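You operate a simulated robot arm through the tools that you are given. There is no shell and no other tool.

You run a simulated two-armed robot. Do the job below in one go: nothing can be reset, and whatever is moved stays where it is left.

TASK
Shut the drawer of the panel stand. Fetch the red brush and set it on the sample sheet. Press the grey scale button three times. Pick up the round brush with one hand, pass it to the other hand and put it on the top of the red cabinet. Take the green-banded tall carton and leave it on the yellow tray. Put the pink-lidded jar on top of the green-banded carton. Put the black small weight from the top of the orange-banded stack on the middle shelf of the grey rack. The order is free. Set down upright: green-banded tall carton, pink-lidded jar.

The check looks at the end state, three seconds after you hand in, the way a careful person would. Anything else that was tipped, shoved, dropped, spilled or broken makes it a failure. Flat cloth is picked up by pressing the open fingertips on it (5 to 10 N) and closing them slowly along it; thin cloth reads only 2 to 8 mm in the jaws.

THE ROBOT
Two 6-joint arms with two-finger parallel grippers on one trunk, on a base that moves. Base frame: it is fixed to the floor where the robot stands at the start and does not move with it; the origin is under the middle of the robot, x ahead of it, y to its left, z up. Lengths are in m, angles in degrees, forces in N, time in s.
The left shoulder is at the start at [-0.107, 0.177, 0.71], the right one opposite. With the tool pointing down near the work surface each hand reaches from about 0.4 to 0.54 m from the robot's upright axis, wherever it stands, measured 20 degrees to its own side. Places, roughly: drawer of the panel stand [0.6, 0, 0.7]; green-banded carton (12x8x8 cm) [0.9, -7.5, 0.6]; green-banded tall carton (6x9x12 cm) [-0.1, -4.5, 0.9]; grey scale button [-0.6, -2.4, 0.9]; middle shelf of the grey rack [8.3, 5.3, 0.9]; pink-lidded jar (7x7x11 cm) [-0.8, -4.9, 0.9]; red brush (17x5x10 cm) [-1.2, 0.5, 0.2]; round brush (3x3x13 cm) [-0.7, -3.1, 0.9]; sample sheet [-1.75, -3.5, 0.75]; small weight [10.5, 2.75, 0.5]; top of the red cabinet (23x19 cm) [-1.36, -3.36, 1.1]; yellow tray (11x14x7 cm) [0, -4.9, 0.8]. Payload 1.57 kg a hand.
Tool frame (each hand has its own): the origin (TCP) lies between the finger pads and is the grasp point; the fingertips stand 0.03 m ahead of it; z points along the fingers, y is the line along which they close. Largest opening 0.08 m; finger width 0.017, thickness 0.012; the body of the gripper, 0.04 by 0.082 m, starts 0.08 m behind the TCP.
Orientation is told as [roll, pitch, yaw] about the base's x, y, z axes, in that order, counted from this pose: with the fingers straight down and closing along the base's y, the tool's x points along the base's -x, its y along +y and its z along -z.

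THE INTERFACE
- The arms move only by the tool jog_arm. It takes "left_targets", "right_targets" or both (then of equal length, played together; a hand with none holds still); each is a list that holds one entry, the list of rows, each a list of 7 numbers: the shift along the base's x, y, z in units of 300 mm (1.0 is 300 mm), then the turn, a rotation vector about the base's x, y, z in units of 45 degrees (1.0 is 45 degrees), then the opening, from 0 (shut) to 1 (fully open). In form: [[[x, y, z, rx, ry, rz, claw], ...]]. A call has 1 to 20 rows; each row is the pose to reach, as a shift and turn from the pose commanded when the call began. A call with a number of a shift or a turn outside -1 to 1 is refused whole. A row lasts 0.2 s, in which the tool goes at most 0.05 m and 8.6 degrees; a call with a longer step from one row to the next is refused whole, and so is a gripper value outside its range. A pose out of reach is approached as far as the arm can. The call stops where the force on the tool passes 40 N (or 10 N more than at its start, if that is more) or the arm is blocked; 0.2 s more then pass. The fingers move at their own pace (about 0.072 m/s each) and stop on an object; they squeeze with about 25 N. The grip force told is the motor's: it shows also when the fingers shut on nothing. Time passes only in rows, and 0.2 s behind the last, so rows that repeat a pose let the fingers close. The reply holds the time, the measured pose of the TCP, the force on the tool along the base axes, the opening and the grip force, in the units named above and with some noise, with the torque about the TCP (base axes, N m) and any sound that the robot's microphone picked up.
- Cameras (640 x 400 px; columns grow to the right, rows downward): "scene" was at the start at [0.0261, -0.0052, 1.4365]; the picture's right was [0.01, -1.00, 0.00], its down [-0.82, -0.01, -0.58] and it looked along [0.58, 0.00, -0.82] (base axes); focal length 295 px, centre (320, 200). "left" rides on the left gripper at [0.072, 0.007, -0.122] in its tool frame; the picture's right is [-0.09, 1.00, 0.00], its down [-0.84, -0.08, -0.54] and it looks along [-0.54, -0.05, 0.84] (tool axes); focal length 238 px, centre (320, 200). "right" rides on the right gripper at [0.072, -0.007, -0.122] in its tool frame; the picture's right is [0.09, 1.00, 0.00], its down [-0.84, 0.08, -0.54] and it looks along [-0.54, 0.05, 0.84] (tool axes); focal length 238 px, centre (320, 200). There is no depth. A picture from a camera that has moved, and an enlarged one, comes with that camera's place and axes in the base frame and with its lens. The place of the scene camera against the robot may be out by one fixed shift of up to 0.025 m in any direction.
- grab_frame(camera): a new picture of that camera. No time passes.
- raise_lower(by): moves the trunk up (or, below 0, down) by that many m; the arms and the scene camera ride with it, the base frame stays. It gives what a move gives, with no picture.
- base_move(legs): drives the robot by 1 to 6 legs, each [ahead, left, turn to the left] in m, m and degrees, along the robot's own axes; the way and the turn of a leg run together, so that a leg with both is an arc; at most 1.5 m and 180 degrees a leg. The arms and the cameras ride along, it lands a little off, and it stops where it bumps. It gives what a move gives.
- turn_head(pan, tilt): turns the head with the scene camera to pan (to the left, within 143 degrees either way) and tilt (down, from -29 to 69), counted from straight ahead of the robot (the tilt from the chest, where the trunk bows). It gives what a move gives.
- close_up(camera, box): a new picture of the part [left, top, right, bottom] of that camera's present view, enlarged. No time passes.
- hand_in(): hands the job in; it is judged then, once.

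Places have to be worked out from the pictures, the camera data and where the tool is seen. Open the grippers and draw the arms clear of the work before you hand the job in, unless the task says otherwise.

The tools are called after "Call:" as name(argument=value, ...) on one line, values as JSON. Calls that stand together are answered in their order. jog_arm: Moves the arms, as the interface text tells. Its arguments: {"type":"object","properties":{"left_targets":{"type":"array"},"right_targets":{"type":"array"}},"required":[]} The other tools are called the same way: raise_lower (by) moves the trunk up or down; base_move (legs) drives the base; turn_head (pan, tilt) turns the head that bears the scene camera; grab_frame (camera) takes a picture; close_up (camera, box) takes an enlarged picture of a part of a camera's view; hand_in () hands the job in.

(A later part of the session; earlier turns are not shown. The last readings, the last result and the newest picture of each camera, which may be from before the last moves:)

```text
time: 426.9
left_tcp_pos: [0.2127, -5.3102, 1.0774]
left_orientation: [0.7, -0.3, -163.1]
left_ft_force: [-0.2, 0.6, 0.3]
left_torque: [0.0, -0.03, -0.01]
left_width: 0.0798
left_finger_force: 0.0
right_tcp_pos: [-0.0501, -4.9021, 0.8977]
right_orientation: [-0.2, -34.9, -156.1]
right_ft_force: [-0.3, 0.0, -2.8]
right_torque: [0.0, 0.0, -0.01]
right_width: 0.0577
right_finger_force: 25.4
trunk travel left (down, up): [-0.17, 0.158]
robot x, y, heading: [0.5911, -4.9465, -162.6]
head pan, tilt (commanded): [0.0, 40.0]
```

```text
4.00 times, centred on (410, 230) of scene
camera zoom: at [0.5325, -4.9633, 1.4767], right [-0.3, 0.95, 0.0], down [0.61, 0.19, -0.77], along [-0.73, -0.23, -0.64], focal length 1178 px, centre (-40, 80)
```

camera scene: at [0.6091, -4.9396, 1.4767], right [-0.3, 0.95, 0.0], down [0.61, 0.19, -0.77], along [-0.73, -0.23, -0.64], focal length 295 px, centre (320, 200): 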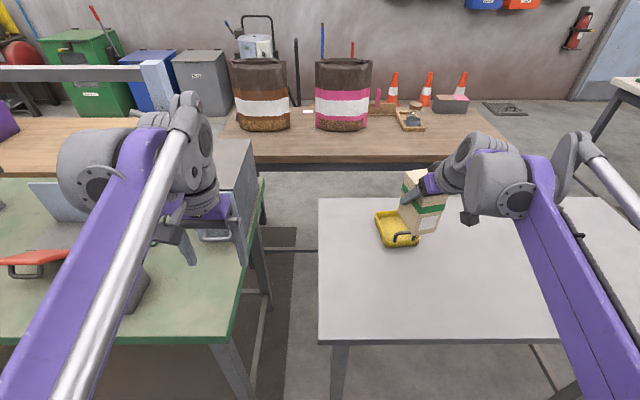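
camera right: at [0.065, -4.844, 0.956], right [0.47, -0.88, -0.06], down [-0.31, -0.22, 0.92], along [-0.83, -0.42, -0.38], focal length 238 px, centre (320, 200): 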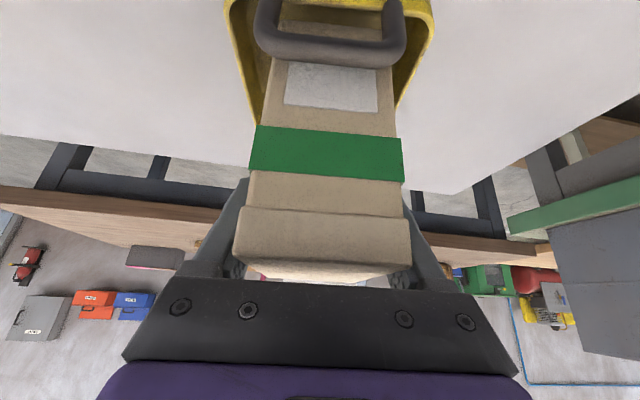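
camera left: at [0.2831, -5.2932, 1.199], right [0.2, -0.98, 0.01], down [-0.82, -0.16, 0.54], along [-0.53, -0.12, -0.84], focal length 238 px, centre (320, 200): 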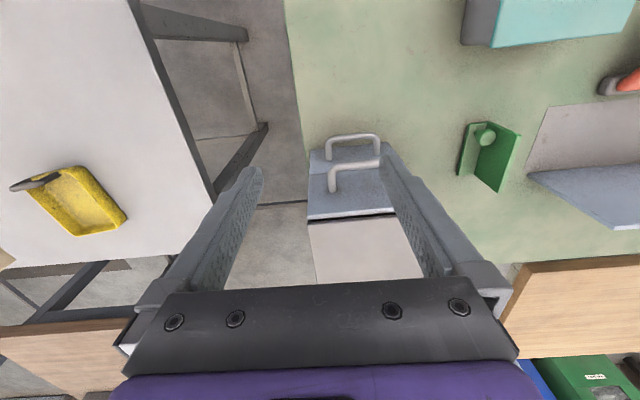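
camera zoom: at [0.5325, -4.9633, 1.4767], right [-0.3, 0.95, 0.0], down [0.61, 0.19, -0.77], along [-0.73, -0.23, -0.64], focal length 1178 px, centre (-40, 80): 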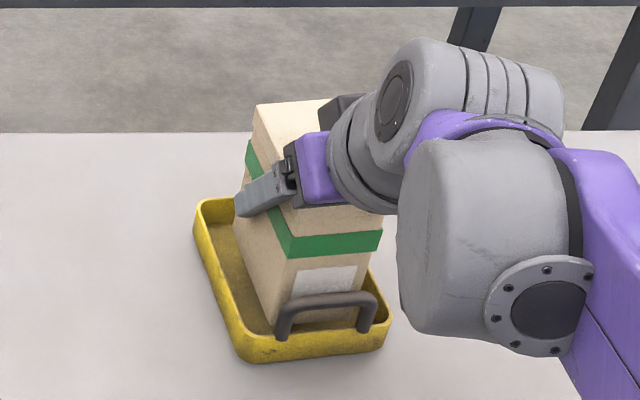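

The carton is between the tray walls, clear of the handle. I lower on in 4 mm steps until contact.

Call:
jog_arm(right_targets=[[[0, 0, -0.013, 0, 0, 0, 0], [0, 0, -0.026, 0, 0, 0, 0], [0, 0, -0.039, 0, 0, 0, 0]]])

Call:
jog_arm(right_targets=[[[0, 0, -0.009, 0, 0, 0, 0], [0, 0, -0.018, 0, 0, 0, 0]]])

Call:
close_up(camera="left", box=[0, 120, 180, 290])

```text
time: 427.6
left_tcp_pos: [0.2133, -5.3105, 1.0778]
left_orientation: [0.7, -0.1, -163.1]
left_ft_force: [-0.1, 0.5, -0.1]
left_torque: [0.02, -0.01, 0.02]
left_width: 0.0799
left_finger_force: 0.1
right_tcp_pos: [-0.0499, -4.9009, 0.886]
right_orientation: [-0.3, -35.0, -156.1]
right_ft_force: [0.0, 0.4, -1.1]
right_torque: [-0.03, 0.0, 0.05]
right_width: 0.0579
right_finger_force: 24.7
trunk travel left (down, up): [-0.17, 0.158]
robot x, y, heading: [0.5912, -4.944, -162.9]
head pan, tilt (commanded): [0.0, 40.0]
```

```text
time: 428.2
left_tcp_pos: [0.2129, -5.3108, 1.0765]
left_orientation: [0.7, -0.2, -163.1]
left_ft_force: [1.2, 0.0, 0.1]
left_torque: [-0.01, -0.01, 0.0]
left_width: 0.0799
left_finger_force: 0.1
right_tcp_pos: [-0.0491, -4.9007, 0.881]
right_orientation: [-0.2, -35.0, -156.1]
right_ft_force: [-0.3, -0.8, -1.0]
right_torque: [-0.01, 0.0, 0.01]
right_width: 0.0579
right_finger_force: 24.8
trunk travel left (down, up): [-0.17, 0.158]
robot x, y, heading: [0.5914, -4.939, -163.0]
head pan, tilt (commanded): [0.0, 40.0]
```

```text
2.35 times, centred on (90, 205) of left
camera zoom: at [0.2832, -5.2931, 1.1991], right [0.2, -0.98, 0.01], down [-0.82, -0.16, 0.54], along [-0.53, -0.12, -0.84], focal length 561 px, centre (861, 188)
```

zoom: 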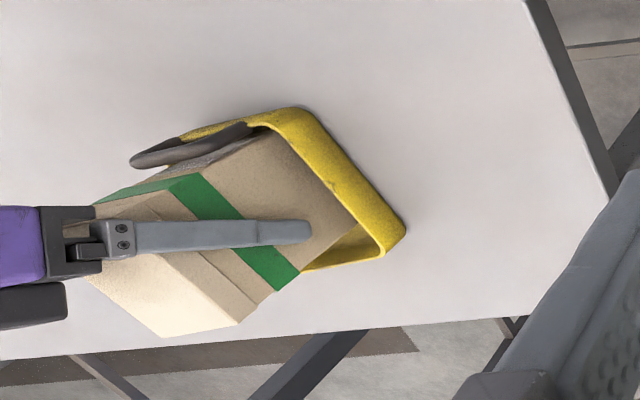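

No contact yet at z 0.881; contact should come between 0.880 and 0.874. I go on in 2 mm steps.

Call:
jog_arm(right_targets=[[[0, 0, -0.006, 0, 0, 0, 0], [0, 0, -0.012, 0, 0, 0, 0]]])

Call:
grab_frame(camera="right")

```text
time: 428.9
left_tcp_pos: [0.2134, -5.3102, 1.0771]
left_orientation: [0.7, -0.2, -163.1]
left_ft_force: [-0.8, 0.8, 1.0]
left_torque: [0.01, 0.03, -0.02]
left_width: 0.0799
left_finger_force: 0.0
right_tcp_pos: [-0.0492, -4.8996, 0.8783]
right_orientation: [-0.2, -35.1, -156.1]
right_ft_force: [-1.0, 0.9, 3.2]
right_torque: [-0.11, -0.11, 0.05]
right_width: 0.0577
right_finger_force: 25.5
trunk travel left (down, up): [-0.17, 0.158]
robot x, y, heading: [0.5878, -4.9418, -162.6]
head pan, tilt (commanded): [0.0, 40.0]
```

```text
taken
camera right: at [0.0656, -4.8434, 0.9355], right [0.47, -0.88, -0.06], down [-0.31, -0.22, 0.92], along [-0.83, -0.42, -0.38], focal length 238 px, centre (320, 200)
```

right: 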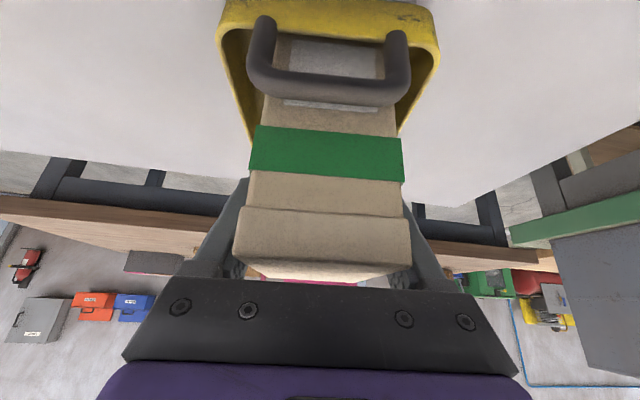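

First contact (3 N). I press 1 mm more, then open the fingers in steps.

Call:
jog_arm(right_targets=[[[0, 0, -0.003, 0, 0, 0, 0], [0, 0, -0.003, 0, 0, 0, 0.75], [0, 0, -0.003, 0, 0, 0, 0.8], [0, 0, -0.003, 0, 0, 0, 0.88], [0, 0, -0.003, 0, 0, 0, 1], [0, 0, -0.003, 0, 0, 0, 1]]])

Call:
grab_frame(camera="right")

Call:
close_up(camera="left", box=[0, 120, 180, 290])

```text
time: 430.2
left_tcp_pos: [0.2127, -5.3098, 1.0761]
left_orientation: [0.8, -0.2, -163.0]
left_ft_force: [0.2, 0.1, 0.3]
left_torque: [0.0, -0.02, -0.01]
left_width: 0.0802
left_finger_force: 0.0
right_tcp_pos: [-0.0493, -4.8998, 0.8761]
right_orientation: [-0.2, -35.0, -156.1]
right_ft_force: [-0.3, 0.2, -0.1]
right_torque: [-0.01, 0.01, 0.0]
right_width: 0.0803
right_finger_force: 0.0
trunk travel left (down, up): [-0.17, 0.158]
robot x, y, heading: [0.5929, -4.9448, -162.9]
head pan, tilt (commanded): [0.0, 40.0]
```

```text
taken
camera right: at [0.0654, -4.8432, 0.9343], right [0.47, -0.88, -0.06], down [-0.31, -0.22, 0.92], along [-0.83, -0.42, -0.38], focal length 238 px, centre (320, 200)
```

right: 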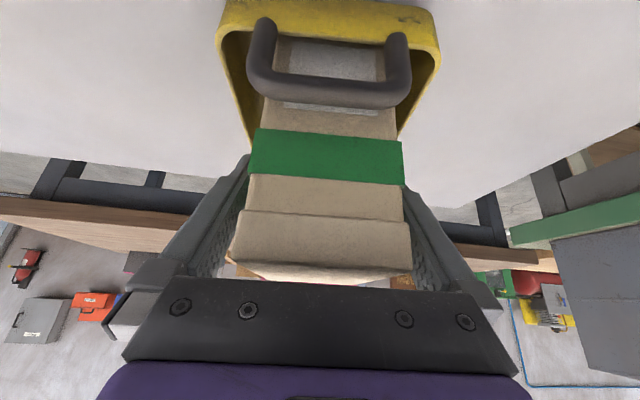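

```text
2.35 times, centred on (90, 205) of left
camera zoom: at [0.2833, -5.2931, 1.1991], right [0.2, -0.98, 0.01], down [-0.82, -0.16, 0.54], along [-0.53, -0.12, -0.84], focal length 561 px, centre (861, 188)
```

zoom: 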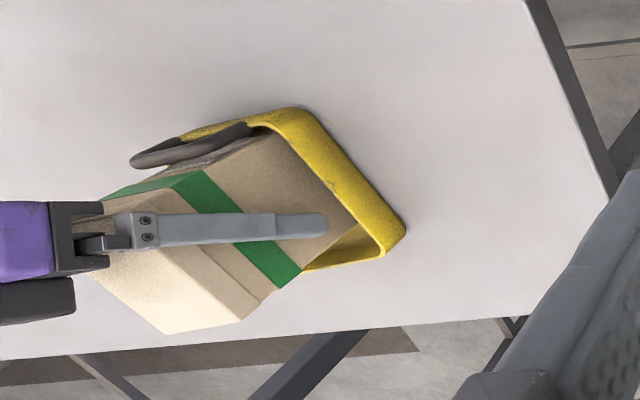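

The carton stands upright in the tray. I lift the open hand straight up and away.

Call:
jog_arm(right_targets=[[[0, 0, 0.05, 0, 0, 0, 1], [0, 0, 0.12, 0, 0, 0, 1], [0, 0, 0.25, 0, 0, 0, 1], [0, 0, 0.4, 0, 0, 0, 1], [0.1, 0.03, 0.48, 0, 0, 0, 1], [0.2, 0.06, 0.5, 0, 0, 0, 1]]])

Call:
grab_frame(camera="scene")

Call:
grab_frame(camera="right")

```text
time: 431.6
left_tcp_pos: [0.2136, -5.3102, 1.0777]
left_orientation: [0.7, -0.2, -163.1]
left_ft_force: [-0.2, 0.6, 0.0]
left_torque: [-0.03, 0.0, 0.02]
left_width: 0.08
left_finger_force: 0.1
right_tcp_pos: [0.0113, -4.8846, 1.0272]
right_orientation: [-0.1, -35.1, -156.0]
right_ft_force: [1.1, 0.1, -0.9]
right_torque: [-0.01, 0.02, -0.01]
right_width: 0.0804
right_finger_force: 0.1
trunk travel left (down, up): [-0.17, 0.158]
robot x, y, heading: [0.5961, -4.9451, -162.7]
head pan, tilt (commanded): [0.0, 40.0]
```

```text
taken
camera scene: at [0.5334, -4.9631, 1.4768], right [-0.3, 0.95, 0.0], down [0.61, 0.19, -0.77], along [-0.73, -0.23, -0.64], focal length 295 px, centre (320, 200)
```

scene: 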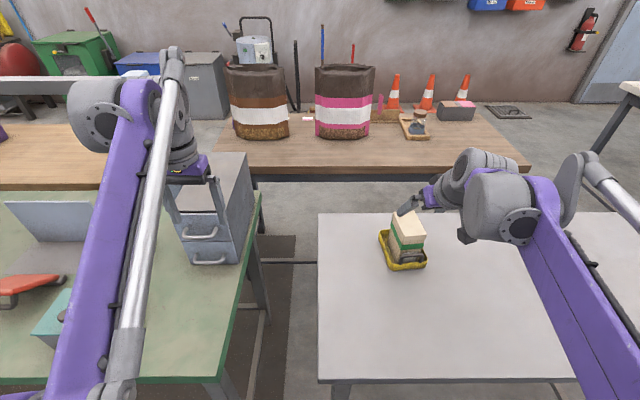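

```text
taken
camera right: at [0.1266, -4.8259, 1.0843], right [0.47, -0.88, -0.06], down [-0.31, -0.22, 0.92], along [-0.83, -0.42, -0.38], focal length 238 px, centre (320, 200)
```

right: 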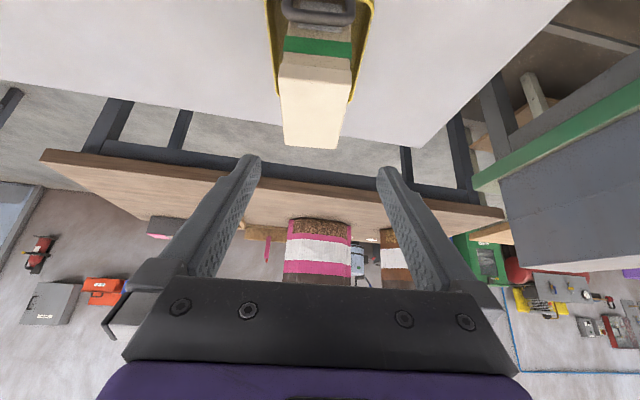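

The carton stands upright in the yellow tray. I back off, straighten the right hand and drive along table 1 to the scale.

Call:
base_move(legs=[[-0.3, 0, 0]])

Call:
jog_arm(right_targets=[[[0, 0, 0, 0.063, -0.142, 0, 1], [0, 0, 0, 0.126, -0.284, 0, 1], [0.05, 0.015, 0, 0.19, -0.427, 0, 1], [0.1, 0.03, 0, 0.253, -0.569, 0, 1], [0.15, 0.045, 0, 0.316, -0.711, 0, 1]]])

Call:
base_move(legs=[[0, -1.4, 0], [0, -1.25, 0]])

Call:
turn_head(pan=0, tilt=42)

Call:
grab_frame(camera="scene")

```text
time: 433.7
left_tcp_pos: [0.4961, -5.2215, 1.0765]
left_orientation: [0.7, -0.2, -163.2]
left_ft_force: [-0.6, -0.1, -0.7]
left_torque: [-0.02, -0.01, -0.04]
left_width: 0.08
left_finger_force: 0.1
right_tcp_pos: [0.2935, -4.7951, 1.026]
right_orientation: [-0.2, -35.1, -156.3]
right_ft_force: [0.0, 0.1, 0.7]
right_torque: [0.02, 0.0, -0.02]
right_width: 0.0797
right_finger_force: 0.0
trunk travel left (down, up): [-0.17, 0.158]
robot x, y, heading: [0.8758, -4.8543, -162.7]
head pan, tilt (commanded): [0.0, 40.0]
```

```text
time: 434.9
left_tcp_pos: [0.4946, -5.2224, 1.0779]
left_orientation: [0.7, -0.2, -163.2]
left_ft_force: [0.7, 0.4, -0.1]
left_torque: [0.02, -0.01, 0.03]
left_width: 0.0799
left_finger_force: 0.1
right_tcp_pos: [0.3379, -4.7814, 1.0265]
right_orientation: [-0.3, 0.1, -156.2]
right_ft_force: [-0.7, -0.3, 0.4]
right_torque: [0.0, 0.0, -0.01]
right_width: 0.0798
right_finger_force: 0.2
trunk travel left (down, up): [-0.17, 0.158]
robot x, y, heading: [0.879, -4.855, -162.8]
head pan, tilt (commanded): [0.0, 40.0]
```

```text
time: 458.1
left_tcp_pos: [-0.2845, -2.6882, 1.0766]
left_orientation: [0.7, -0.3, -163.9]
left_ft_force: [0.4, 0.9, 0.0]
left_torque: [0.0, -0.02, 0.03]
left_width: 0.0801
left_finger_force: 0.1
right_tcp_pos: [-0.436, -2.2457, 1.0257]
right_orientation: [-0.3, 0.0, -156.9]
right_ft_force: [0.8, -0.5, 0.1]
right_torque: [-0.01, 0.02, -0.03]
right_width: 0.0803
right_finger_force: 0.0
trunk travel left (down, up): [-0.17, 0.158]
robot x, y, heading: [0.0991, -2.3236, -163.8]
head pan, tilt (commanded): [0.0, 40.0]
```

```text
time: 458.7
left_tcp_pos: [-0.2839, -2.6881, 1.0774]
left_orientation: [0.6, -0.2, -163.8]
left_ft_force: [0.6, 0.6, 0.3]
left_torque: [0.0, -0.01, -0.01]
left_width: 0.0799
left_finger_force: 0.1
right_tcp_pos: [-0.436, -2.2448, 1.0266]
right_orientation: [-0.3, 0.0, -156.9]
right_ft_force: [0.7, -0.3, 0.2]
right_torque: [0.03, -0.02, 0.02]
right_width: 0.0796
right_finger_force: 0.0
trunk travel left (down, up): [-0.17, 0.158]
robot x, y, heading: [0.1016, -2.3242, -163.5]
head pan, tilt (commanded): [0.0, 42.0]
```

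```text
taken
camera scene: at [0.0417, -2.3452, 1.4738], right [-0.28, 0.96, 0.0], down [0.64, 0.19, -0.74], along [-0.71, -0.21, -0.67], focal length 295 px, centre (320, 200)
```

scene: 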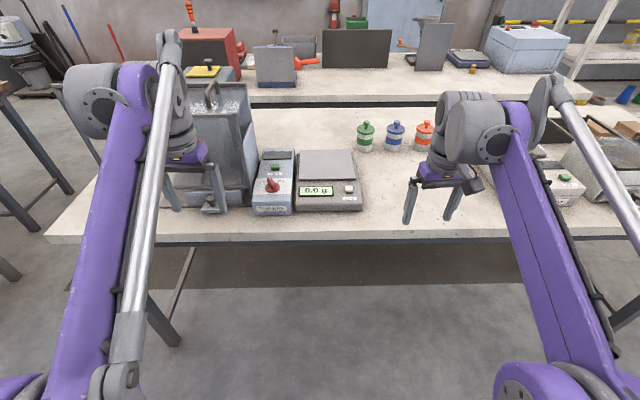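

The grey scale with its "0.0 g" display stands ahead, next to a blue-grey unit. I zoom in on its button.

Call:
close_up(camera="scene", box=[240, 140, 400, 240])

Call:
grab_frame(camera="left")

Call:
grab_frame(camera="right")

```text
4.00 times, centred on (320, 190) of scene
camera zoom: at [0.0417, -2.3452, 1.4738], right [-0.28, 0.96, 0.0], down [0.64, 0.19, -0.74], along [-0.71, -0.21, -0.67], focal length 1178 px, centre (320, 240)
```

zoom: 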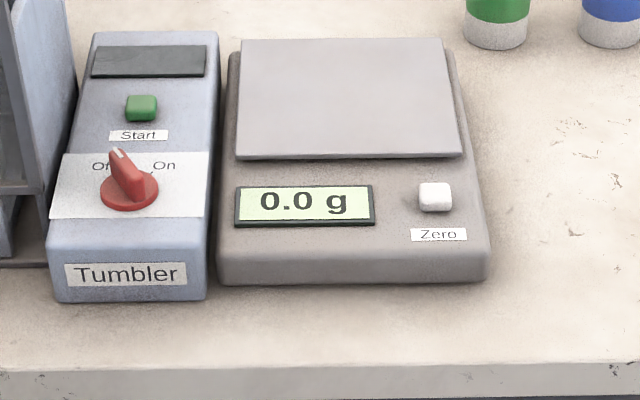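

```text
taken
camera left: at [-0.214, -2.6715, 1.1991], right [0.19, -0.98, 0.01], down [-0.83, -0.15, 0.54], along [-0.53, -0.11, -0.84], focal length 238 px, centre (320, 200)
```

left: 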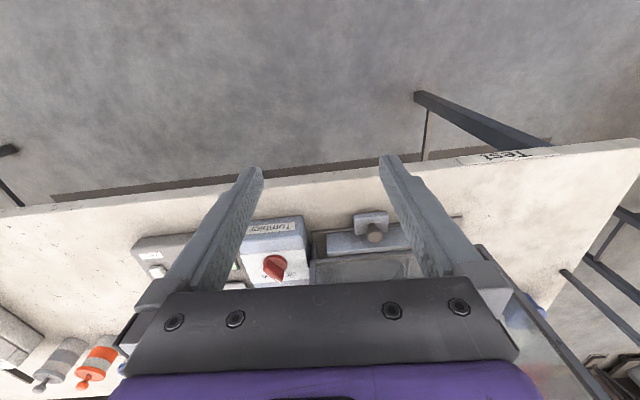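

```text
taken
camera right: at [-0.3719, -2.2123, 1.1471], right [0.48, -0.88, 0.0], down [-0.74, -0.4, 0.54], along [-0.48, -0.25, -0.84], focal length 238 px, centre (320, 200)
```

right: 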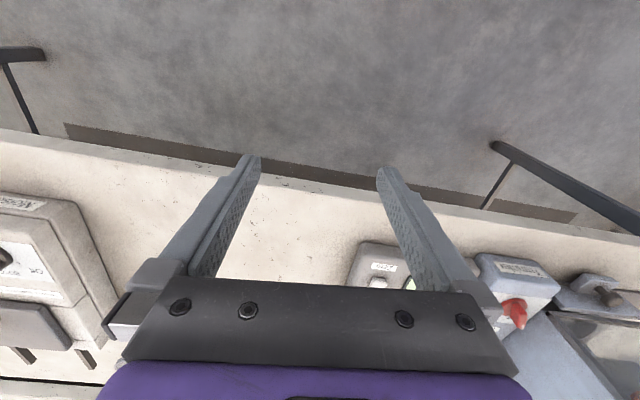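

The white "Zero" button sits on the grey scale's front right. I zoom in with both wrist cameras to triangulate it.

Call:
close_up(camera="right", box=[340, 230, 420, 295])

Call:
close_up(camera="left", box=[120, 225, 200, 295])

```text
6.15 times, centred on (380, 262) of right
camera zoom: at [-0.3719, -2.2123, 1.1471], right [0.48, -0.88, 0.0], down [-0.74, -0.4, 0.54], along [-0.48, -0.25, -0.84], focal length 1467 px, centre (-49, -185)
```

zoom: 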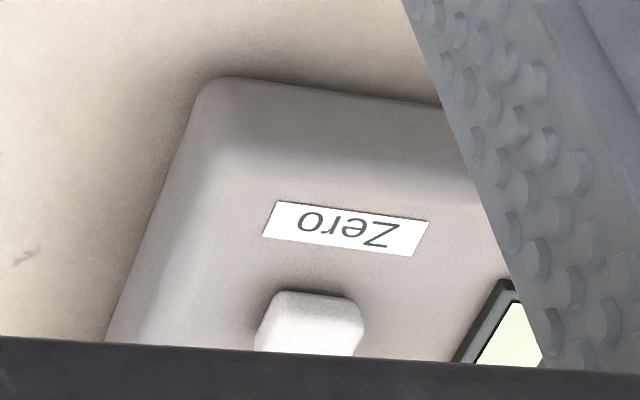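

```text
5.71 times, centred on (160, 260) of left
camera zoom: at [-0.214, -2.6715, 1.1991], right [0.19, -0.98, 0.01], down [-0.83, -0.15, 0.54], along [-0.53, -0.11, -0.84], focal length 1362 px, centre (1234, -143)
```

zoom: 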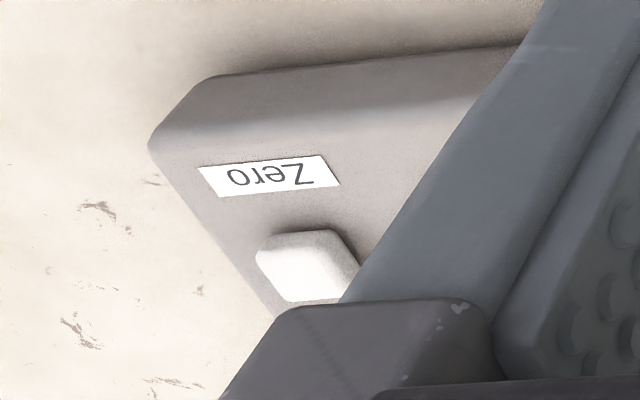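

The button top is at about (-0.610, -2.445, 0.90). I pull the left hand back and up, close the right gripper and drive 0.2 m toward the table.

Call:
jog_arm(left_targets=[[[0.08, 0.024, 0.12, 0, 0, 0, 1], [0.16, 0.047, 0.25, 0, 0, 0, 1], [0.24, 0.07, 0.38, 0, 0, 0, 1], [0.32, 0.094, 0.5, 0, 0, 0, 1]]], right_targets=[[[0, 0, 0, 0, 0, 0, 0.6], [0, 0, 0, 0, 0, 0, 0.3], [0, 0, 0, 0, 0, 0, 0], [0, 0, 0, 0, 0, 0, 0]]])

Call:
base_move(legs=[[0.2, 0, 0]])

Call:
grab_frame(camera="right")

Call:
grab_frame(camera="scene")

```text
time: 459.7
left_tcp_pos: [-0.179, -2.6559, 1.2084]
left_orientation: [0.7, -0.4, -163.9]
left_ft_force: [-0.6, 0.0, 1.0]
left_torque: [0.02, 0.01, 0.01]
left_width: 0.08
left_finger_force: 0.1
left hand out of reach, approached as far as the arm can: row 4
right_tcp_pos: [-0.4344, -2.2447, 1.027]
right_orientation: [-0.3, 0.0, -156.8]
right_ft_force: [0.3, -0.6, -0.2]
right_torque: [-0.04, 0.02, -0.01]
right_width: 0.0002
right_finger_force: 21.7
trunk travel left (down, up): [-0.17, 0.158]
robot x, y, heading: [0.1022, -2.325, -163.6]
head pan, tilt (commanded): [0.0, 42.0]
```

```text
time: 461.3
left_tcp_pos: [-0.3748, -2.712, 1.2067]
left_orientation: [0.7, -0.1, -164.0]
left_ft_force: [0.4, 0.4, -0.1]
left_torque: [0.03, -0.03, -0.02]
left_width: 0.0801
left_finger_force: 0.0
right_tcp_pos: [-0.629, -2.3013, 1.0264]
right_orientation: [-0.3, 0.0, -157.0]
right_ft_force: [0.2, -0.4, 0.6]
right_torque: [-0.02, -0.02, 0.0]
right_width: 0.0
right_finger_force: 21.5
trunk travel left (down, up): [-0.17, 0.158]
robot x, y, heading: [-0.0966, -2.3803, -163.6]
head pan, tilt (commanded): [0.0, 42.0]
```

```text
taken
camera right: at [-0.5644, -2.2682, 1.147], right [0.47, -0.88, 0.0], down [-0.74, -0.4, 0.54], along [-0.48, -0.25, -0.84], focal length 238 px, centre (320, 200)
```

right: 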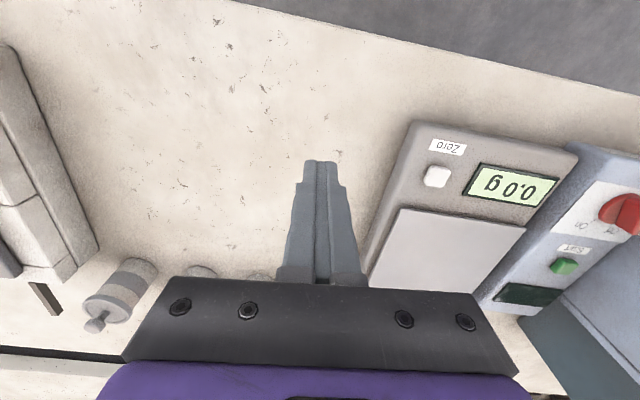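

```text
taken
camera scene: at [-0.1512, -2.4019, 1.4738], right [-0.28, 0.96, 0.0], down [0.64, 0.19, -0.74], along [-0.71, -0.21, -0.67], focal length 295 px, centre (320, 200)
```

scene: 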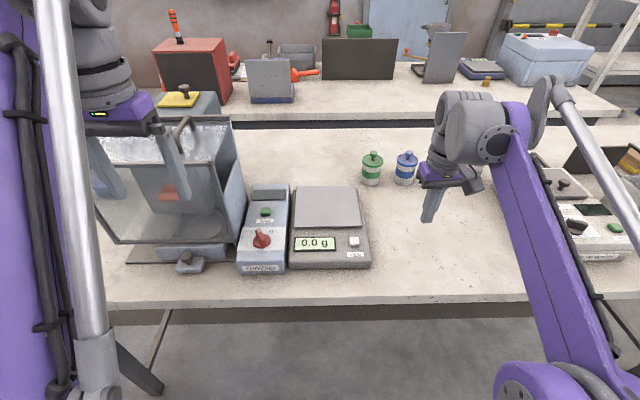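

The wrist camera confirms the button at (-0.611, -2.446). I bring the closed fingertips over it, 3 cm above.

Call:
jog_arm(right_targets=[[[0.015, -0.12, 0, 0, 0, 0, 0], [0.03, -0.24, -0.04, 0, 0, 0, 0], [0.045, -0.37, -0.12, 0, 0, 0, 0], [0.058, -0.484, -0.22, 0, 0, 0, 0], [0.058, -0.484, -0.22, 0, 0, 0, 0]]])

Call:
grab_frame(camera="right")

Call:
close_up(camera="scene", box=[270, 170, 430, 280])

```text
time: 462.5
left_tcp_pos: [-0.3744, -2.7121, 1.2082]
left_orientation: [0.7, -0.2, -164.0]
left_ft_force: [-0.2, -0.3, 0.1]
left_torque: [-0.03, 0.01, 0.01]
left_width: 0.08
left_finger_force: 0.0
right_tcp_pos: [-0.6097, -2.4474, 0.9596]
right_orientation: [-0.2, 0.0, -157.0]
right_ft_force: [0.3, 0.0, 0.1]
right_torque: [0.0, 0.01, 0.03]
right_width: 0.0
right_finger_force: 21.7
trunk travel left (down, up): [-0.17, 0.158]
robot x, y, heading: [-0.0907, -2.3852, -163.7]
head pan, tilt (commanded): [0.0, 42.0]
```

```text
taken
camera right: at [-0.546, -2.4138, 1.0805], right [0.47, -0.88, 0.0], down [-0.74, -0.4, 0.54], along [-0.48, -0.25, -0.84], focal length 238 px, centre (320, 200)
```

right: 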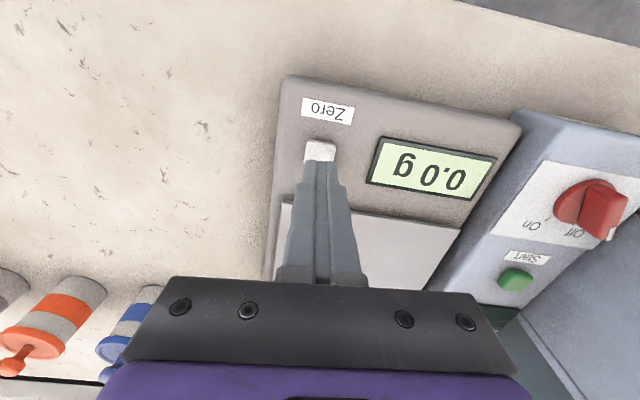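

```text
3.64 times, centred on (350, 225) of scene
camera zoom: at [-0.1504, -2.4013, 1.4738], right [-0.28, 0.96, 0.0], down [0.64, 0.19, -0.74], along [-0.71, -0.21, -0.67], focal length 1071 px, centre (211, 109)
```

zoom: 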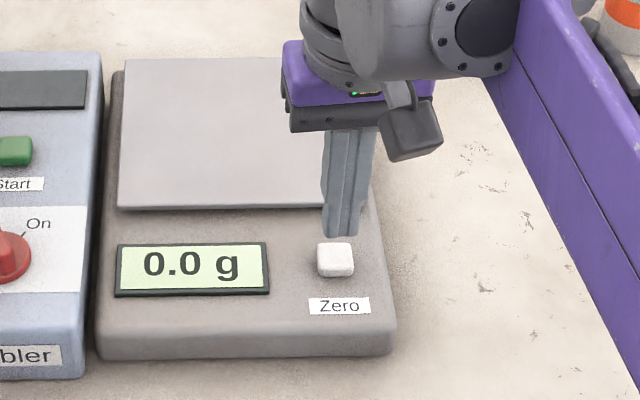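

The closed fingertips are right above the Zero button. I lower to about 6 mm above it, then go down slowly.

Call:
jog_arm(right_targets=[[[0, 0, -0.04, 0, 0, 0, 0], [0, 0, -0.08, 0, 0, 0, 0], [0, 0, -0.085, 0, 0, 0, 0], [0, 0, -0.09, 0, 0, 0, 0]]])

Call:
close_up(camera="scene", box=[270, 170, 430, 280])

```text
time: 463.5
left_tcp_pos: [-0.3733, -2.7124, 1.2071]
left_orientation: [0.7, -0.2, -164.0]
left_ft_force: [-0.1, 0.6, -0.1]
left_torque: [-0.03, 0.01, 0.04]
left_width: 0.0799
left_finger_force: 0.1
right_tcp_pos: [-0.6095, -2.4465, 0.9331]
right_orientation: [-0.3, 0.0, -157.1]
right_ft_force: [0.3, -0.7, 0.2]
right_torque: [-0.02, -0.04, 0.01]
right_width: 0.0001
right_finger_force: 21.2
trunk travel left (down, up): [-0.17, 0.158]
robot x, y, heading: [-0.091, -2.3812, -163.7]
head pan, tilt (commanded): [0.0, 42.0]
```

```text
3.64 times, centred on (350, 225) of scene
camera zoom: at [-0.1505, -2.4017, 1.4738], right [-0.28, 0.96, 0.0], down [0.64, 0.19, -0.74], along [-0.71, -0.21, -0.67], focal length 1071 px, centre (211, 109)
```

zoom: 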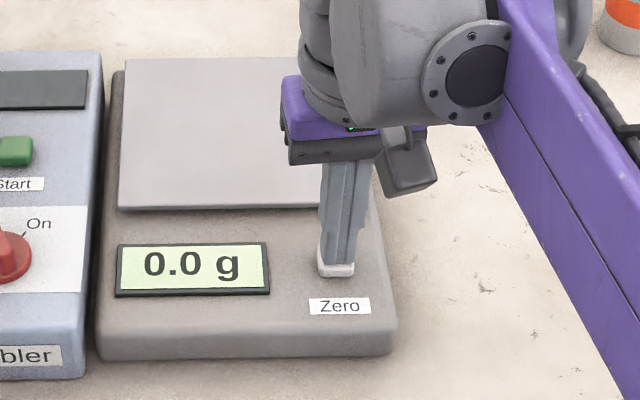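

The tips are just above the button. I lower in 1 mm steps and watch for the force and a click.

Call:
jog_arm(right_targets=[[[0, 0, -0.0035, 0, 0, 0, 0], [0, 0, -0.007, 0, 0, 0, 0], [0, 0, -0.0105, 0, 0, 0, 0]]])

```text
time: 464.3
left_tcp_pos: [-0.3732, -2.7126, 1.2072]
left_orientation: [0.7, -0.2, -164.0]
left_ft_force: [-0.5, -0.9, 0.0]
left_torque: [-0.01, -0.03, 0.02]
left_width: 0.0801
left_finger_force: 0.1
right_tcp_pos: [-0.6107, -2.4472, 0.9301]
right_orientation: [-0.4, 0.0, -156.9]
right_ft_force: [0.1, -1.0, 3.2]
right_torque: [0.01, 0.02, -0.01]
right_width: 0.0002
right_finger_force: 21.1
trunk travel left (down, up): [-0.17, 0.158]
robot x, y, heading: [-0.0932, -2.3837, -163.7]
head pan, tilt (commanded): [0.0, 42.0]
heard: click
```

A click at 3 N: first press done. I raise the tips 12 mm to release the button.

Call:
jog_arm(right_targets=[[[0, 0, 0.02, 0, 0, 0, 0], [0, 0, 0.04, 0, 0, 0, 0], [0, 0, 0.04, 0, 0, 0, 0]]])

Call:
close_up(camera="scene", box=[270, 170, 430, 280])

```text
time: 465.1
left_tcp_pos: [-0.3721, -2.7125, 1.206]
left_orientation: [0.8, -0.3, -164.0]
left_ft_force: [0.7, -0.7, 0.2]
left_torque: [-0.04, 0.01, 0.02]
left_width: 0.0801
left_finger_force: 0.1
right_tcp_pos: [-0.6108, -2.4461, 0.942]
right_orientation: [-0.3, -0.1, -157.1]
right_ft_force: [0.6, -0.4, -0.6]
right_torque: [0.01, -0.02, 0.03]
right_width: 0.0
right_finger_force: 21.3
trunk travel left (down, up): [-0.17, 0.158]
robot x, y, heading: [-0.093, -2.3828, -163.5]
head pan, tilt (commanded): [0.0, 42.0]
```

```text
3.64 times, centred on (350, 225) of scene
camera zoom: at [-0.1506, -2.4017, 1.4738], right [-0.28, 0.96, 0.0], down [0.64, 0.19, -0.74], along [-0.71, -0.21, -0.67], focal length 1071 px, centre (211, 109)
```

zoom: 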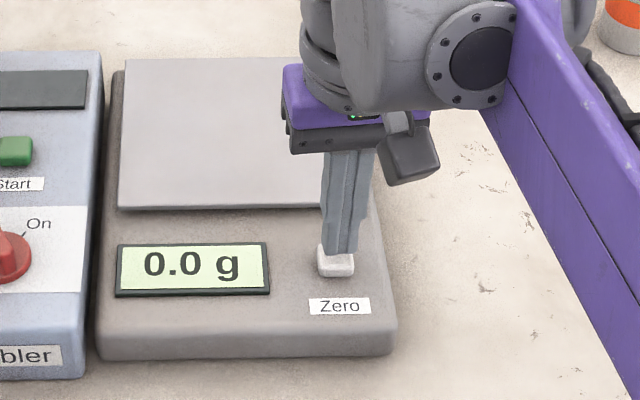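

Released. Second press: I lower by the same way again.

Call:
jog_arm(right_targets=[[[0, 0, -0.02, 0, 0, 0, 0], [0, 0, -0.033, 0, 0, 0, 0], [0, 0, -0.038, 0, 0, 0, 0], [0, 0, -0.041, 0, 0, 0, 0]]])

```text
time: 466.1
left_tcp_pos: [-0.3732, -2.7122, 1.2079]
left_orientation: [0.6, -0.2, -164.0]
left_ft_force: [0.8, 0.2, 0.0]
left_torque: [-0.04, -0.01, 0.0]
left_width: 0.0797
left_finger_force: 0.1
right_tcp_pos: [-0.6103, -2.4469, 0.9296]
right_orientation: [-0.3, 0.0, -157.0]
right_ft_force: [-0.7, -0.4, 2.9]
right_torque: [0.01, 0.01, 0.0]
right_width: 0.0001
right_finger_force: 21.2
trunk travel left (down, up): [-0.17, 0.158]
robot x, y, heading: [-0.0919, -2.3883, -163.6]
head pan, tilt (commanded): [0.0, 42.0]
heard: click
```

Second click heard. I release again by raising the tips.

Call:
jog_arm(right_targets=[[[0, 0, 0.02, 0, 0, 0, 0], [0, 0, 0.041, 0, 0, 0, 0], [0, 0, 0.041, 0, 0, 0, 0]]])

```text
time: 466.9
left_tcp_pos: [-0.3742, -2.7132, 1.2087]
left_orientation: [0.7, -0.2, -164.0]
left_ft_force: [0.1, 0.1, -0.9]
left_torque: [0.01, 0.02, 0.03]
left_width: 0.08
left_finger_force: 0.0
right_tcp_pos: [-0.6096, -2.4467, 0.9414]
right_orientation: [-0.4, 0.0, -157.0]
right_ft_force: [0.2, 0.1, 0.3]
right_torque: [-0.02, 0.0, -0.02]
right_width: 0.0
right_finger_force: 21.2
trunk travel left (down, up): [-0.17, 0.158]
robot x, y, heading: [-0.0925, -2.3811, -163.7]
head pan, tilt (commanded): [0.0, 42.0]
```

Released. Third and last press now.

Call:
jog_arm(right_targets=[[[0, 0, -0.02, 0, 0, 0, 0], [0, 0, -0.033, 0, 0, 0, 0], [0, 0, -0.038, 0, 0, 0, 0], [0, 0, -0.041, 0, 0, 0, 0]]])

```text
time: 467.9
left_tcp_pos: [-0.3734, -2.7121, 1.2069]
left_orientation: [0.7, -0.1, -164.0]
left_ft_force: [0.1, 0.8, -0.8]
left_torque: [0.0, -0.03, 0.0]
left_width: 0.0797
left_finger_force: 0.0
right_tcp_pos: [-0.6108, -2.4448, 0.9289]
right_orientation: [-0.4, 0.0, -157.0]
right_ft_force: [-1.2, -0.5, 2.6]
right_torque: [0.01, 0.01, 0.0]
right_width: 0.0
right_finger_force: 21.5
trunk travel left (down, up): [-0.17, 0.158]
robot x, y, heading: [-0.0886, -2.385, -163.8]
head pan, tilt (commanded): [0.0, 42.0]
heard: click
```

Third click heard; the button has been pressed three times. I raise the right hand, back off from the table and turn round to head for the weight.

Call:
jog_arm(right_targets=[[[0, 0, 0.05, 0, 0, 0, 0], [0, 0, 0.15, 0, 0, 0, 0], [0, 0, 0.3, 0, 0, 0, 0.3], [0, 0, 0.45, 0, 0, 0, 0.6]]])

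Call:
base_move(legs=[[-0.35, 0, 0], [0, 0, 90], [0, 0, 90]])

Call:
turn_head(pan=20, tilt=20)

Call:
grab_frame(camera="scene")

```text
time: 468.9
left_tcp_pos: [-0.3741, -2.7129, 1.2076]
left_orientation: [0.6, -0.3, -164.0]
left_ft_force: [0.5, 0.0, -0.5]
left_torque: [-0.01, -0.03, 0.0]
left_width: 0.0803
left_finger_force: 0.0
right_tcp_pos: [-0.6116, -2.4465, 1.065]
right_orientation: [-0.2, 0.0, -157.0]
right_ft_force: [0.3, -0.6, 0.0]
right_torque: [0.01, 0.0, 0.0]
right_width: 0.0479
right_finger_force: 0.0
trunk travel left (down, up): [-0.17, 0.158]
robot x, y, heading: [-0.092, -2.3838, -163.8]
head pan, tilt (commanded): [0.0, 42.0]
```

```text
time: 478.8
left_tcp_pos: [0.5317, -1.9559, 1.2081]
left_orientation: [0.7, -0.2, 15.4]
left_ft_force: [0.0, 0.1, 0.2]
left_torque: [0.02, -0.02, 0.01]
left_width: 0.08
left_finger_force: 0.1
right_tcp_pos: [0.766, -2.2246, 1.0629]
right_orientation: [-0.3, -0.1, 22.4]
right_ft_force: [-0.4, 0.2, 0.6]
right_torque: [0.02, 0.0, 0.04]
right_width: 0.048
right_finger_force: 0.1
trunk travel left (down, up): [-0.17, 0.158]
robot x, y, heading: [0.2472, -2.2872, 15.6]
head pan, tilt (commanded): [0.0, 42.0]
```

```text
time: 479.7
left_tcp_pos: [0.5311, -1.9566, 1.2079]
left_orientation: [0.7, -0.3, 15.3]
left_ft_force: [0.7, 0.5, 0.3]
left_torque: [-0.01, -0.01, -0.01]
left_width: 0.0802
left_finger_force: 0.1
right_tcp_pos: [0.7652, -2.2246, 1.0649]
right_orientation: [-0.2, -0.1, 22.3]
right_ft_force: [0.5, -0.6, 0.3]
right_torque: [-0.02, 0.01, -0.01]
right_width: 0.0479
right_finger_force: 0.1
trunk travel left (down, up): [-0.17, 0.158]
robot x, y, heading: [0.248, -2.2836, 15.9]
head pan, tilt (commanded): [20.0, 20.0]
```

```text
taken
camera scene: at [0.2731, -2.2444, 1.5081], right [0.58, -0.81, 0.0], down [-0.28, -0.2, -0.94], along [0.76, 0.55, -0.34], focal length 295 px, centre (320, 200)
```

scene: 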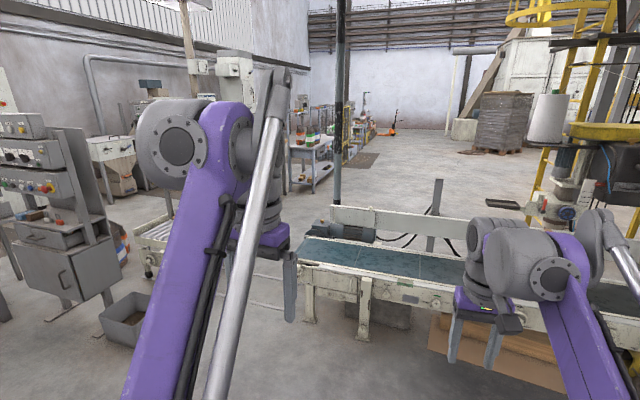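

The way leads between the panel stand on the left and the conveyor's near end. I sidestep left to line up with that gap and look again.

Call:
base_move(legs=[[0, 0.95, 0], [0, 0, 8]])

Call:
turn_head(pan=0, tilt=25)

Call:
grab_frame(camera="scene")

```text
time: 489.0
left_tcp_pos: [0.2313, -1.0002, 1.2078]
left_orientation: [0.6, -0.2, 22.7]
left_ft_force: [-0.2, -0.8, 1.1]
left_torque: [-0.01, 0.0, 0.0]
left_width: 0.08
left_finger_force: 0.1
right_tcp_pos: [0.4976, -1.2352, 1.0635]
right_orientation: [-0.2, 0.1, 29.8]
right_ft_force: [0.4, 0.0, -0.2]
right_torque: [0.01, -0.02, 0.04]
right_width: 0.0478
right_finger_force: 0.2
trunk travel left (down, up): [-0.17, 0.158]
robot x, y, heading: [-0.0095, -1.3613, 23.3]
head pan, tilt (commanded): [20.0, 20.0]
```

```text
time: 489.8
left_tcp_pos: [0.2322, -0.9991, 1.2082]
left_orientation: [0.7, -0.2, 22.7]
left_ft_force: [1.1, -0.8, 0.5]
left_torque: [-0.03, -0.01, -0.01]
left_width: 0.0798
left_finger_force: 0.0
right_tcp_pos: [0.498, -1.2346, 1.064]
right_orientation: [-0.3, 0.0, 29.8]
right_ft_force: [-0.6, 0.0, -0.4]
right_torque: [-0.03, 0.0, 0.0]
right_width: 0.048
right_finger_force: 0.0
trunk travel left (down, up): [-0.17, 0.158]
robot x, y, heading: [-0.0096, -1.3628, 22.9]
head pan, tilt (commanded): [0.0, 25.0]
```

```text
taken
camera scene: at [0.0283, -1.3439, 1.5001], right [0.39, -0.92, 0.0], down [-0.39, -0.17, -0.91], along [0.83, 0.36, -0.42], focal length 295 px, centre (320, 200)
```

scene: 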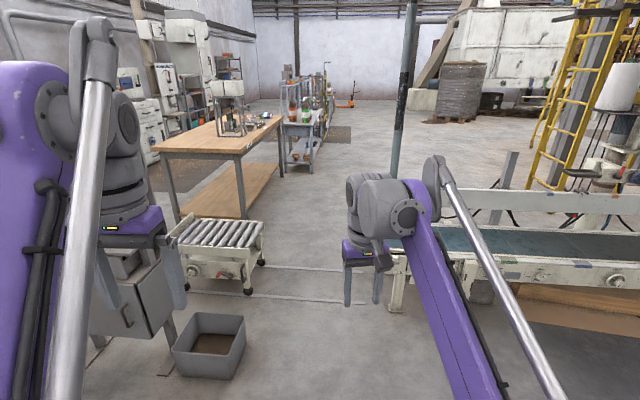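

The gap between the trough and the conveyor leg is about 0.86 m across when taken at heading 15°. I line up and drive through it.

Call:
base_move(legs=[[0, 0, -8], [0.5, 0.15, 0], [1.5, 0, 0], [0.5, 0, 0]])

Call:
turn_head(pan=5, tilt=15)

Call:
grab_frame(camera="scene")

```text
time: 503.1
left_tcp_pos: [2.6696, -0.2502, 1.2077]
left_orientation: [0.7, -0.1, 14.4]
left_ft_force: [0.1, -0.1, -0.7]
left_torque: [0.02, 0.0, -0.02]
left_width: 0.0798
left_finger_force: 0.1
right_tcp_pos: [2.8998, -0.521, 1.0631]
right_orientation: [-0.3, -0.1, 21.5]
right_ft_force: [-0.5, -0.2, 1.0]
right_torque: [0.0, 0.01, 0.02]
right_width: 0.048
right_finger_force: 0.0
trunk travel left (down, up): [-0.17, 0.158]
robot x, y, heading: [2.3784, -0.5683, 15.0]
head pan, tilt (commanded): [0.0, 25.0]
```

```text
time: 503.8
left_tcp_pos: [2.6677, -0.25, 1.208]
left_orientation: [0.7, -0.2, 14.4]
left_ft_force: [-0.2, -0.4, -0.7]
left_torque: [-0.01, 0.03, -0.03]
left_width: 0.0799
left_finger_force: 0.1
right_tcp_pos: [2.899, -0.5216, 1.0632]
right_orientation: [-0.2, 0.0, 21.5]
right_ft_force: [-0.3, -0.2, -0.3]
right_torque: [-0.03, 0.03, 0.03]
right_width: 0.0479
right_finger_force: 0.0
trunk travel left (down, up): [-0.17, 0.158]
robot x, y, heading: [2.3752, -0.573, 14.6]
head pan, tilt (commanded): [5.0, 15.0]
```

```text
taken
camera scene: at [2.4174, -0.5555, 1.5163], right [0.34, -0.94, 0.0], down [-0.24, -0.09, -0.97], along [0.91, 0.33, -0.26], focal length 295 px, centre (320, 200)
```

scene: 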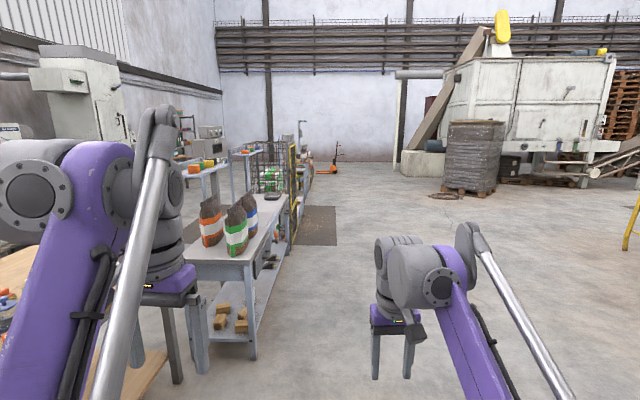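

Open floor lies ahead with a bag table on the left. I shift a little right, turn to heading 20° and drive past it.

Call:
base_move(legs=[[0, -0.2, 5.2], [1.5, 0, 0], [1.5, 0, 0]])

Call:
turn_head(pan=10, tilt=18)

Call:
grab_frame(camera="scene")

Call:
turn_head(pan=55, tilt=18)

Call:
grab_frame(camera="scene")

```text
time: 505.9
left_tcp_pos: [2.6953, -0.3787, 1.2064]
left_orientation: [0.4, -0.2, 17.8]
left_ft_force: [0.3, 0.0, 0.5]
left_torque: [-0.02, -0.01, -0.02]
left_width: 0.0801
left_finger_force: 0.1
right_tcp_pos: [2.9403, -0.6399, 1.0638]
right_orientation: [-0.5, -0.1, 24.7]
right_ft_force: [0.3, -0.3, 0.9]
right_torque: [-0.02, 0.01, -0.03]
right_width: 0.0479
right_finger_force: 0.0
trunk travel left (down, up): [-0.17, 0.158]
robot x, y, heading: [2.426, -0.7232, 18.4]
head pan, tilt (commanded): [5.0, 15.0]
stopped in leg 1: the robot was blocked; the commanded pose is now the measured one
```

```text
time: 506.5
left_tcp_pos: [2.6934, -0.377, 1.2058]
left_orientation: [0.3, -0.1, 17.9]
left_ft_force: [-0.2, -0.3, 0.3]
left_torque: [0.01, -0.02, 0.03]
left_width: 0.08
left_finger_force: 0.1
right_tcp_pos: [2.9397, -0.6357, 1.0639]
right_orientation: [-0.8, 0.0, 25.0]
right_ft_force: [0.7, 1.2, 0.1]
right_torque: [0.0, 0.01, 0.04]
right_width: 0.0478
right_finger_force: 0.2
trunk travel left (down, up): [-0.17, 0.158]
robot x, y, heading: [2.423, -0.7257, 18.4]
head pan, tilt (commanded): [10.0, 18.0]
```

```text
taken
camera scene: at [2.4564, -0.687, 1.5113], right [0.47, -0.88, 0.01], down [-0.27, -0.15, -0.95], along [0.84, 0.45, -0.31], focal length 295 px, centre (320, 200)
```

scene: 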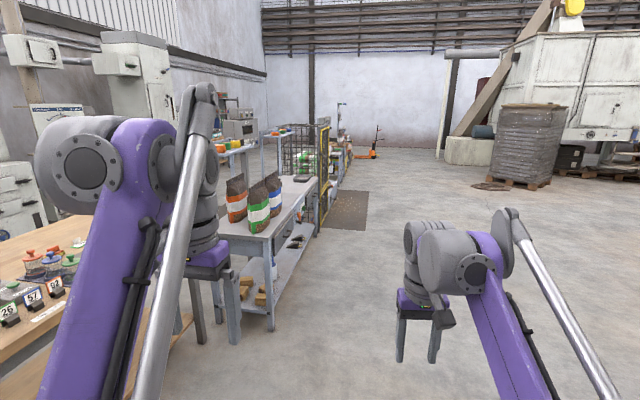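

```text
time: 507.6
left_tcp_pos: [2.693, -0.3766, 1.2049]
left_orientation: [0.1, -0.2, 17.9]
left_ft_force: [0.3, 0.7, -0.5]
left_torque: [0.0, -0.02, -0.04]
left_width: 0.0802
left_finger_force: 0.0
right_tcp_pos: [2.9403, -0.6357, 1.0647]
right_orientation: [-0.7, 0.1, 24.9]
right_ft_force: [-0.1, 0.1, 0.2]
right_torque: [0.0, 0.04, -0.01]
right_width: 0.0478
right_finger_force: 0.0
trunk travel left (down, up): [-0.17, 0.158]
robot x, y, heading: [2.4264, -0.7254, 18.3]
head pan, tilt (commanded): [55.0, 18.0]
```

```text
taken
camera scene: at [2.4006, -0.6413, 1.5108], right [0.96, -0.29, 0.0], down [-0.09, -0.3, -0.95], along [0.27, 0.91, -0.31], focal length 295 px, centre (320, 200)
```

scene: 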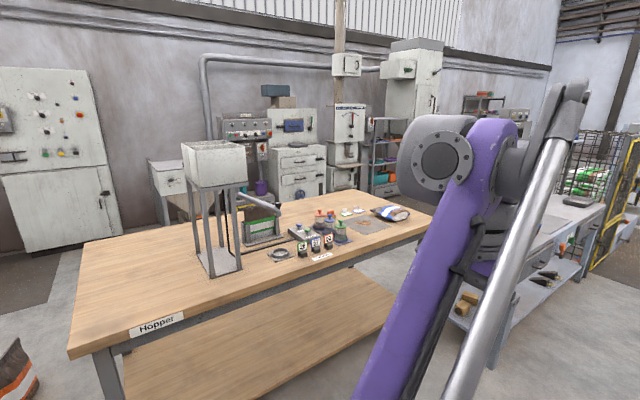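

The base touched something on the right while sidestepping. I look there before going on.

Call:
turn_head(pan=-100, tilt=45)

Call:
grab_frame(camera="scene")

Call:
turn_head(pan=-60, tilt=50)

Call:
grab_frame(camera="scene")

```text
time: 510.0
left_tcp_pos: [2.6932, -0.3757, 1.2052]
left_orientation: [0.2, -0.2, 17.9]
left_ft_force: [-0.4, 0.0, 0.7]
left_torque: [0.0, 0.02, -0.01]
left_width: 0.0796
left_finger_force: 0.1
right_tcp_pos: [2.9393, -0.6352, 1.0647]
right_orientation: [-0.7, 0.0, 24.8]
right_ft_force: [-0.4, -0.3, 0.5]
right_torque: [-0.01, -0.04, -0.01]
right_width: 0.0478
right_finger_force: 0.1
trunk travel left (down, up): [-0.17, 0.158]
robot x, y, heading: [2.4253, -0.7198, 18.2]
head pan, tilt (commanded): [-100.0, 45.0]
```

```text
taken
camera scene: at [2.3855, -0.8113, 1.47], right [-0.99, -0.14, 0.0], down [-0.1, 0.69, -0.71], along [0.1, -0.7, -0.7], focal length 295 px, centre (320, 200)
```

scene: 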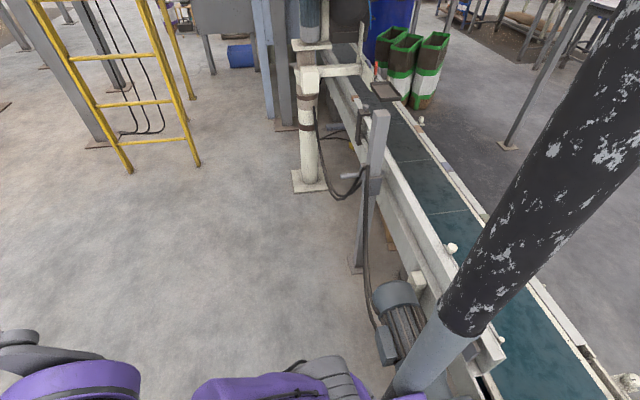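

```text
time: 511.1
left_tcp_pos: [2.6929, -0.3767, 1.2053]
left_orientation: [0.1, -0.2, 17.8]
left_ft_force: [-0.2, -0.1, -0.6]
left_torque: [0.01, -0.02, -0.04]
left_width: 0.0802
left_finger_force: 0.1
right_tcp_pos: [2.9394, -0.6364, 1.065]
right_orientation: [-0.7, 0.1, 24.9]
right_ft_force: [-0.1, 0.0, -0.6]
right_torque: [0.01, 0.03, 0.02]
right_width: 0.0477
right_finger_force: 0.0
trunk travel left (down, up): [-0.17, 0.158]
robot x, y, heading: [2.4276, -0.7272, 18.3]
head pan, tilt (commanded): [-60.0, 50.0]
```

```text
taken
camera scene: at [2.4312, -0.7822, 1.463], right [-0.67, -0.75, 0.0], down [-0.57, 0.51, -0.65], along [0.48, -0.43, -0.76], focal length 295 px, centre (320, 200)
```

scene: 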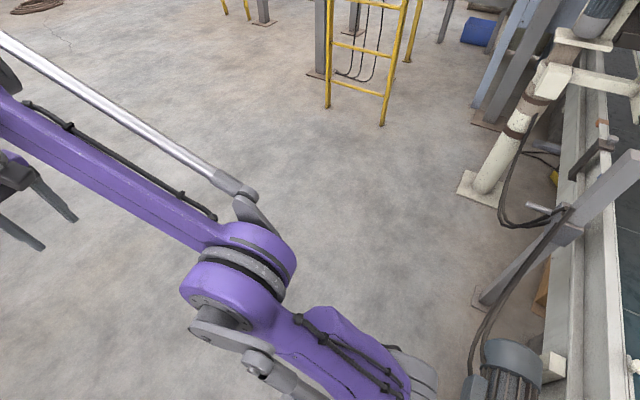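

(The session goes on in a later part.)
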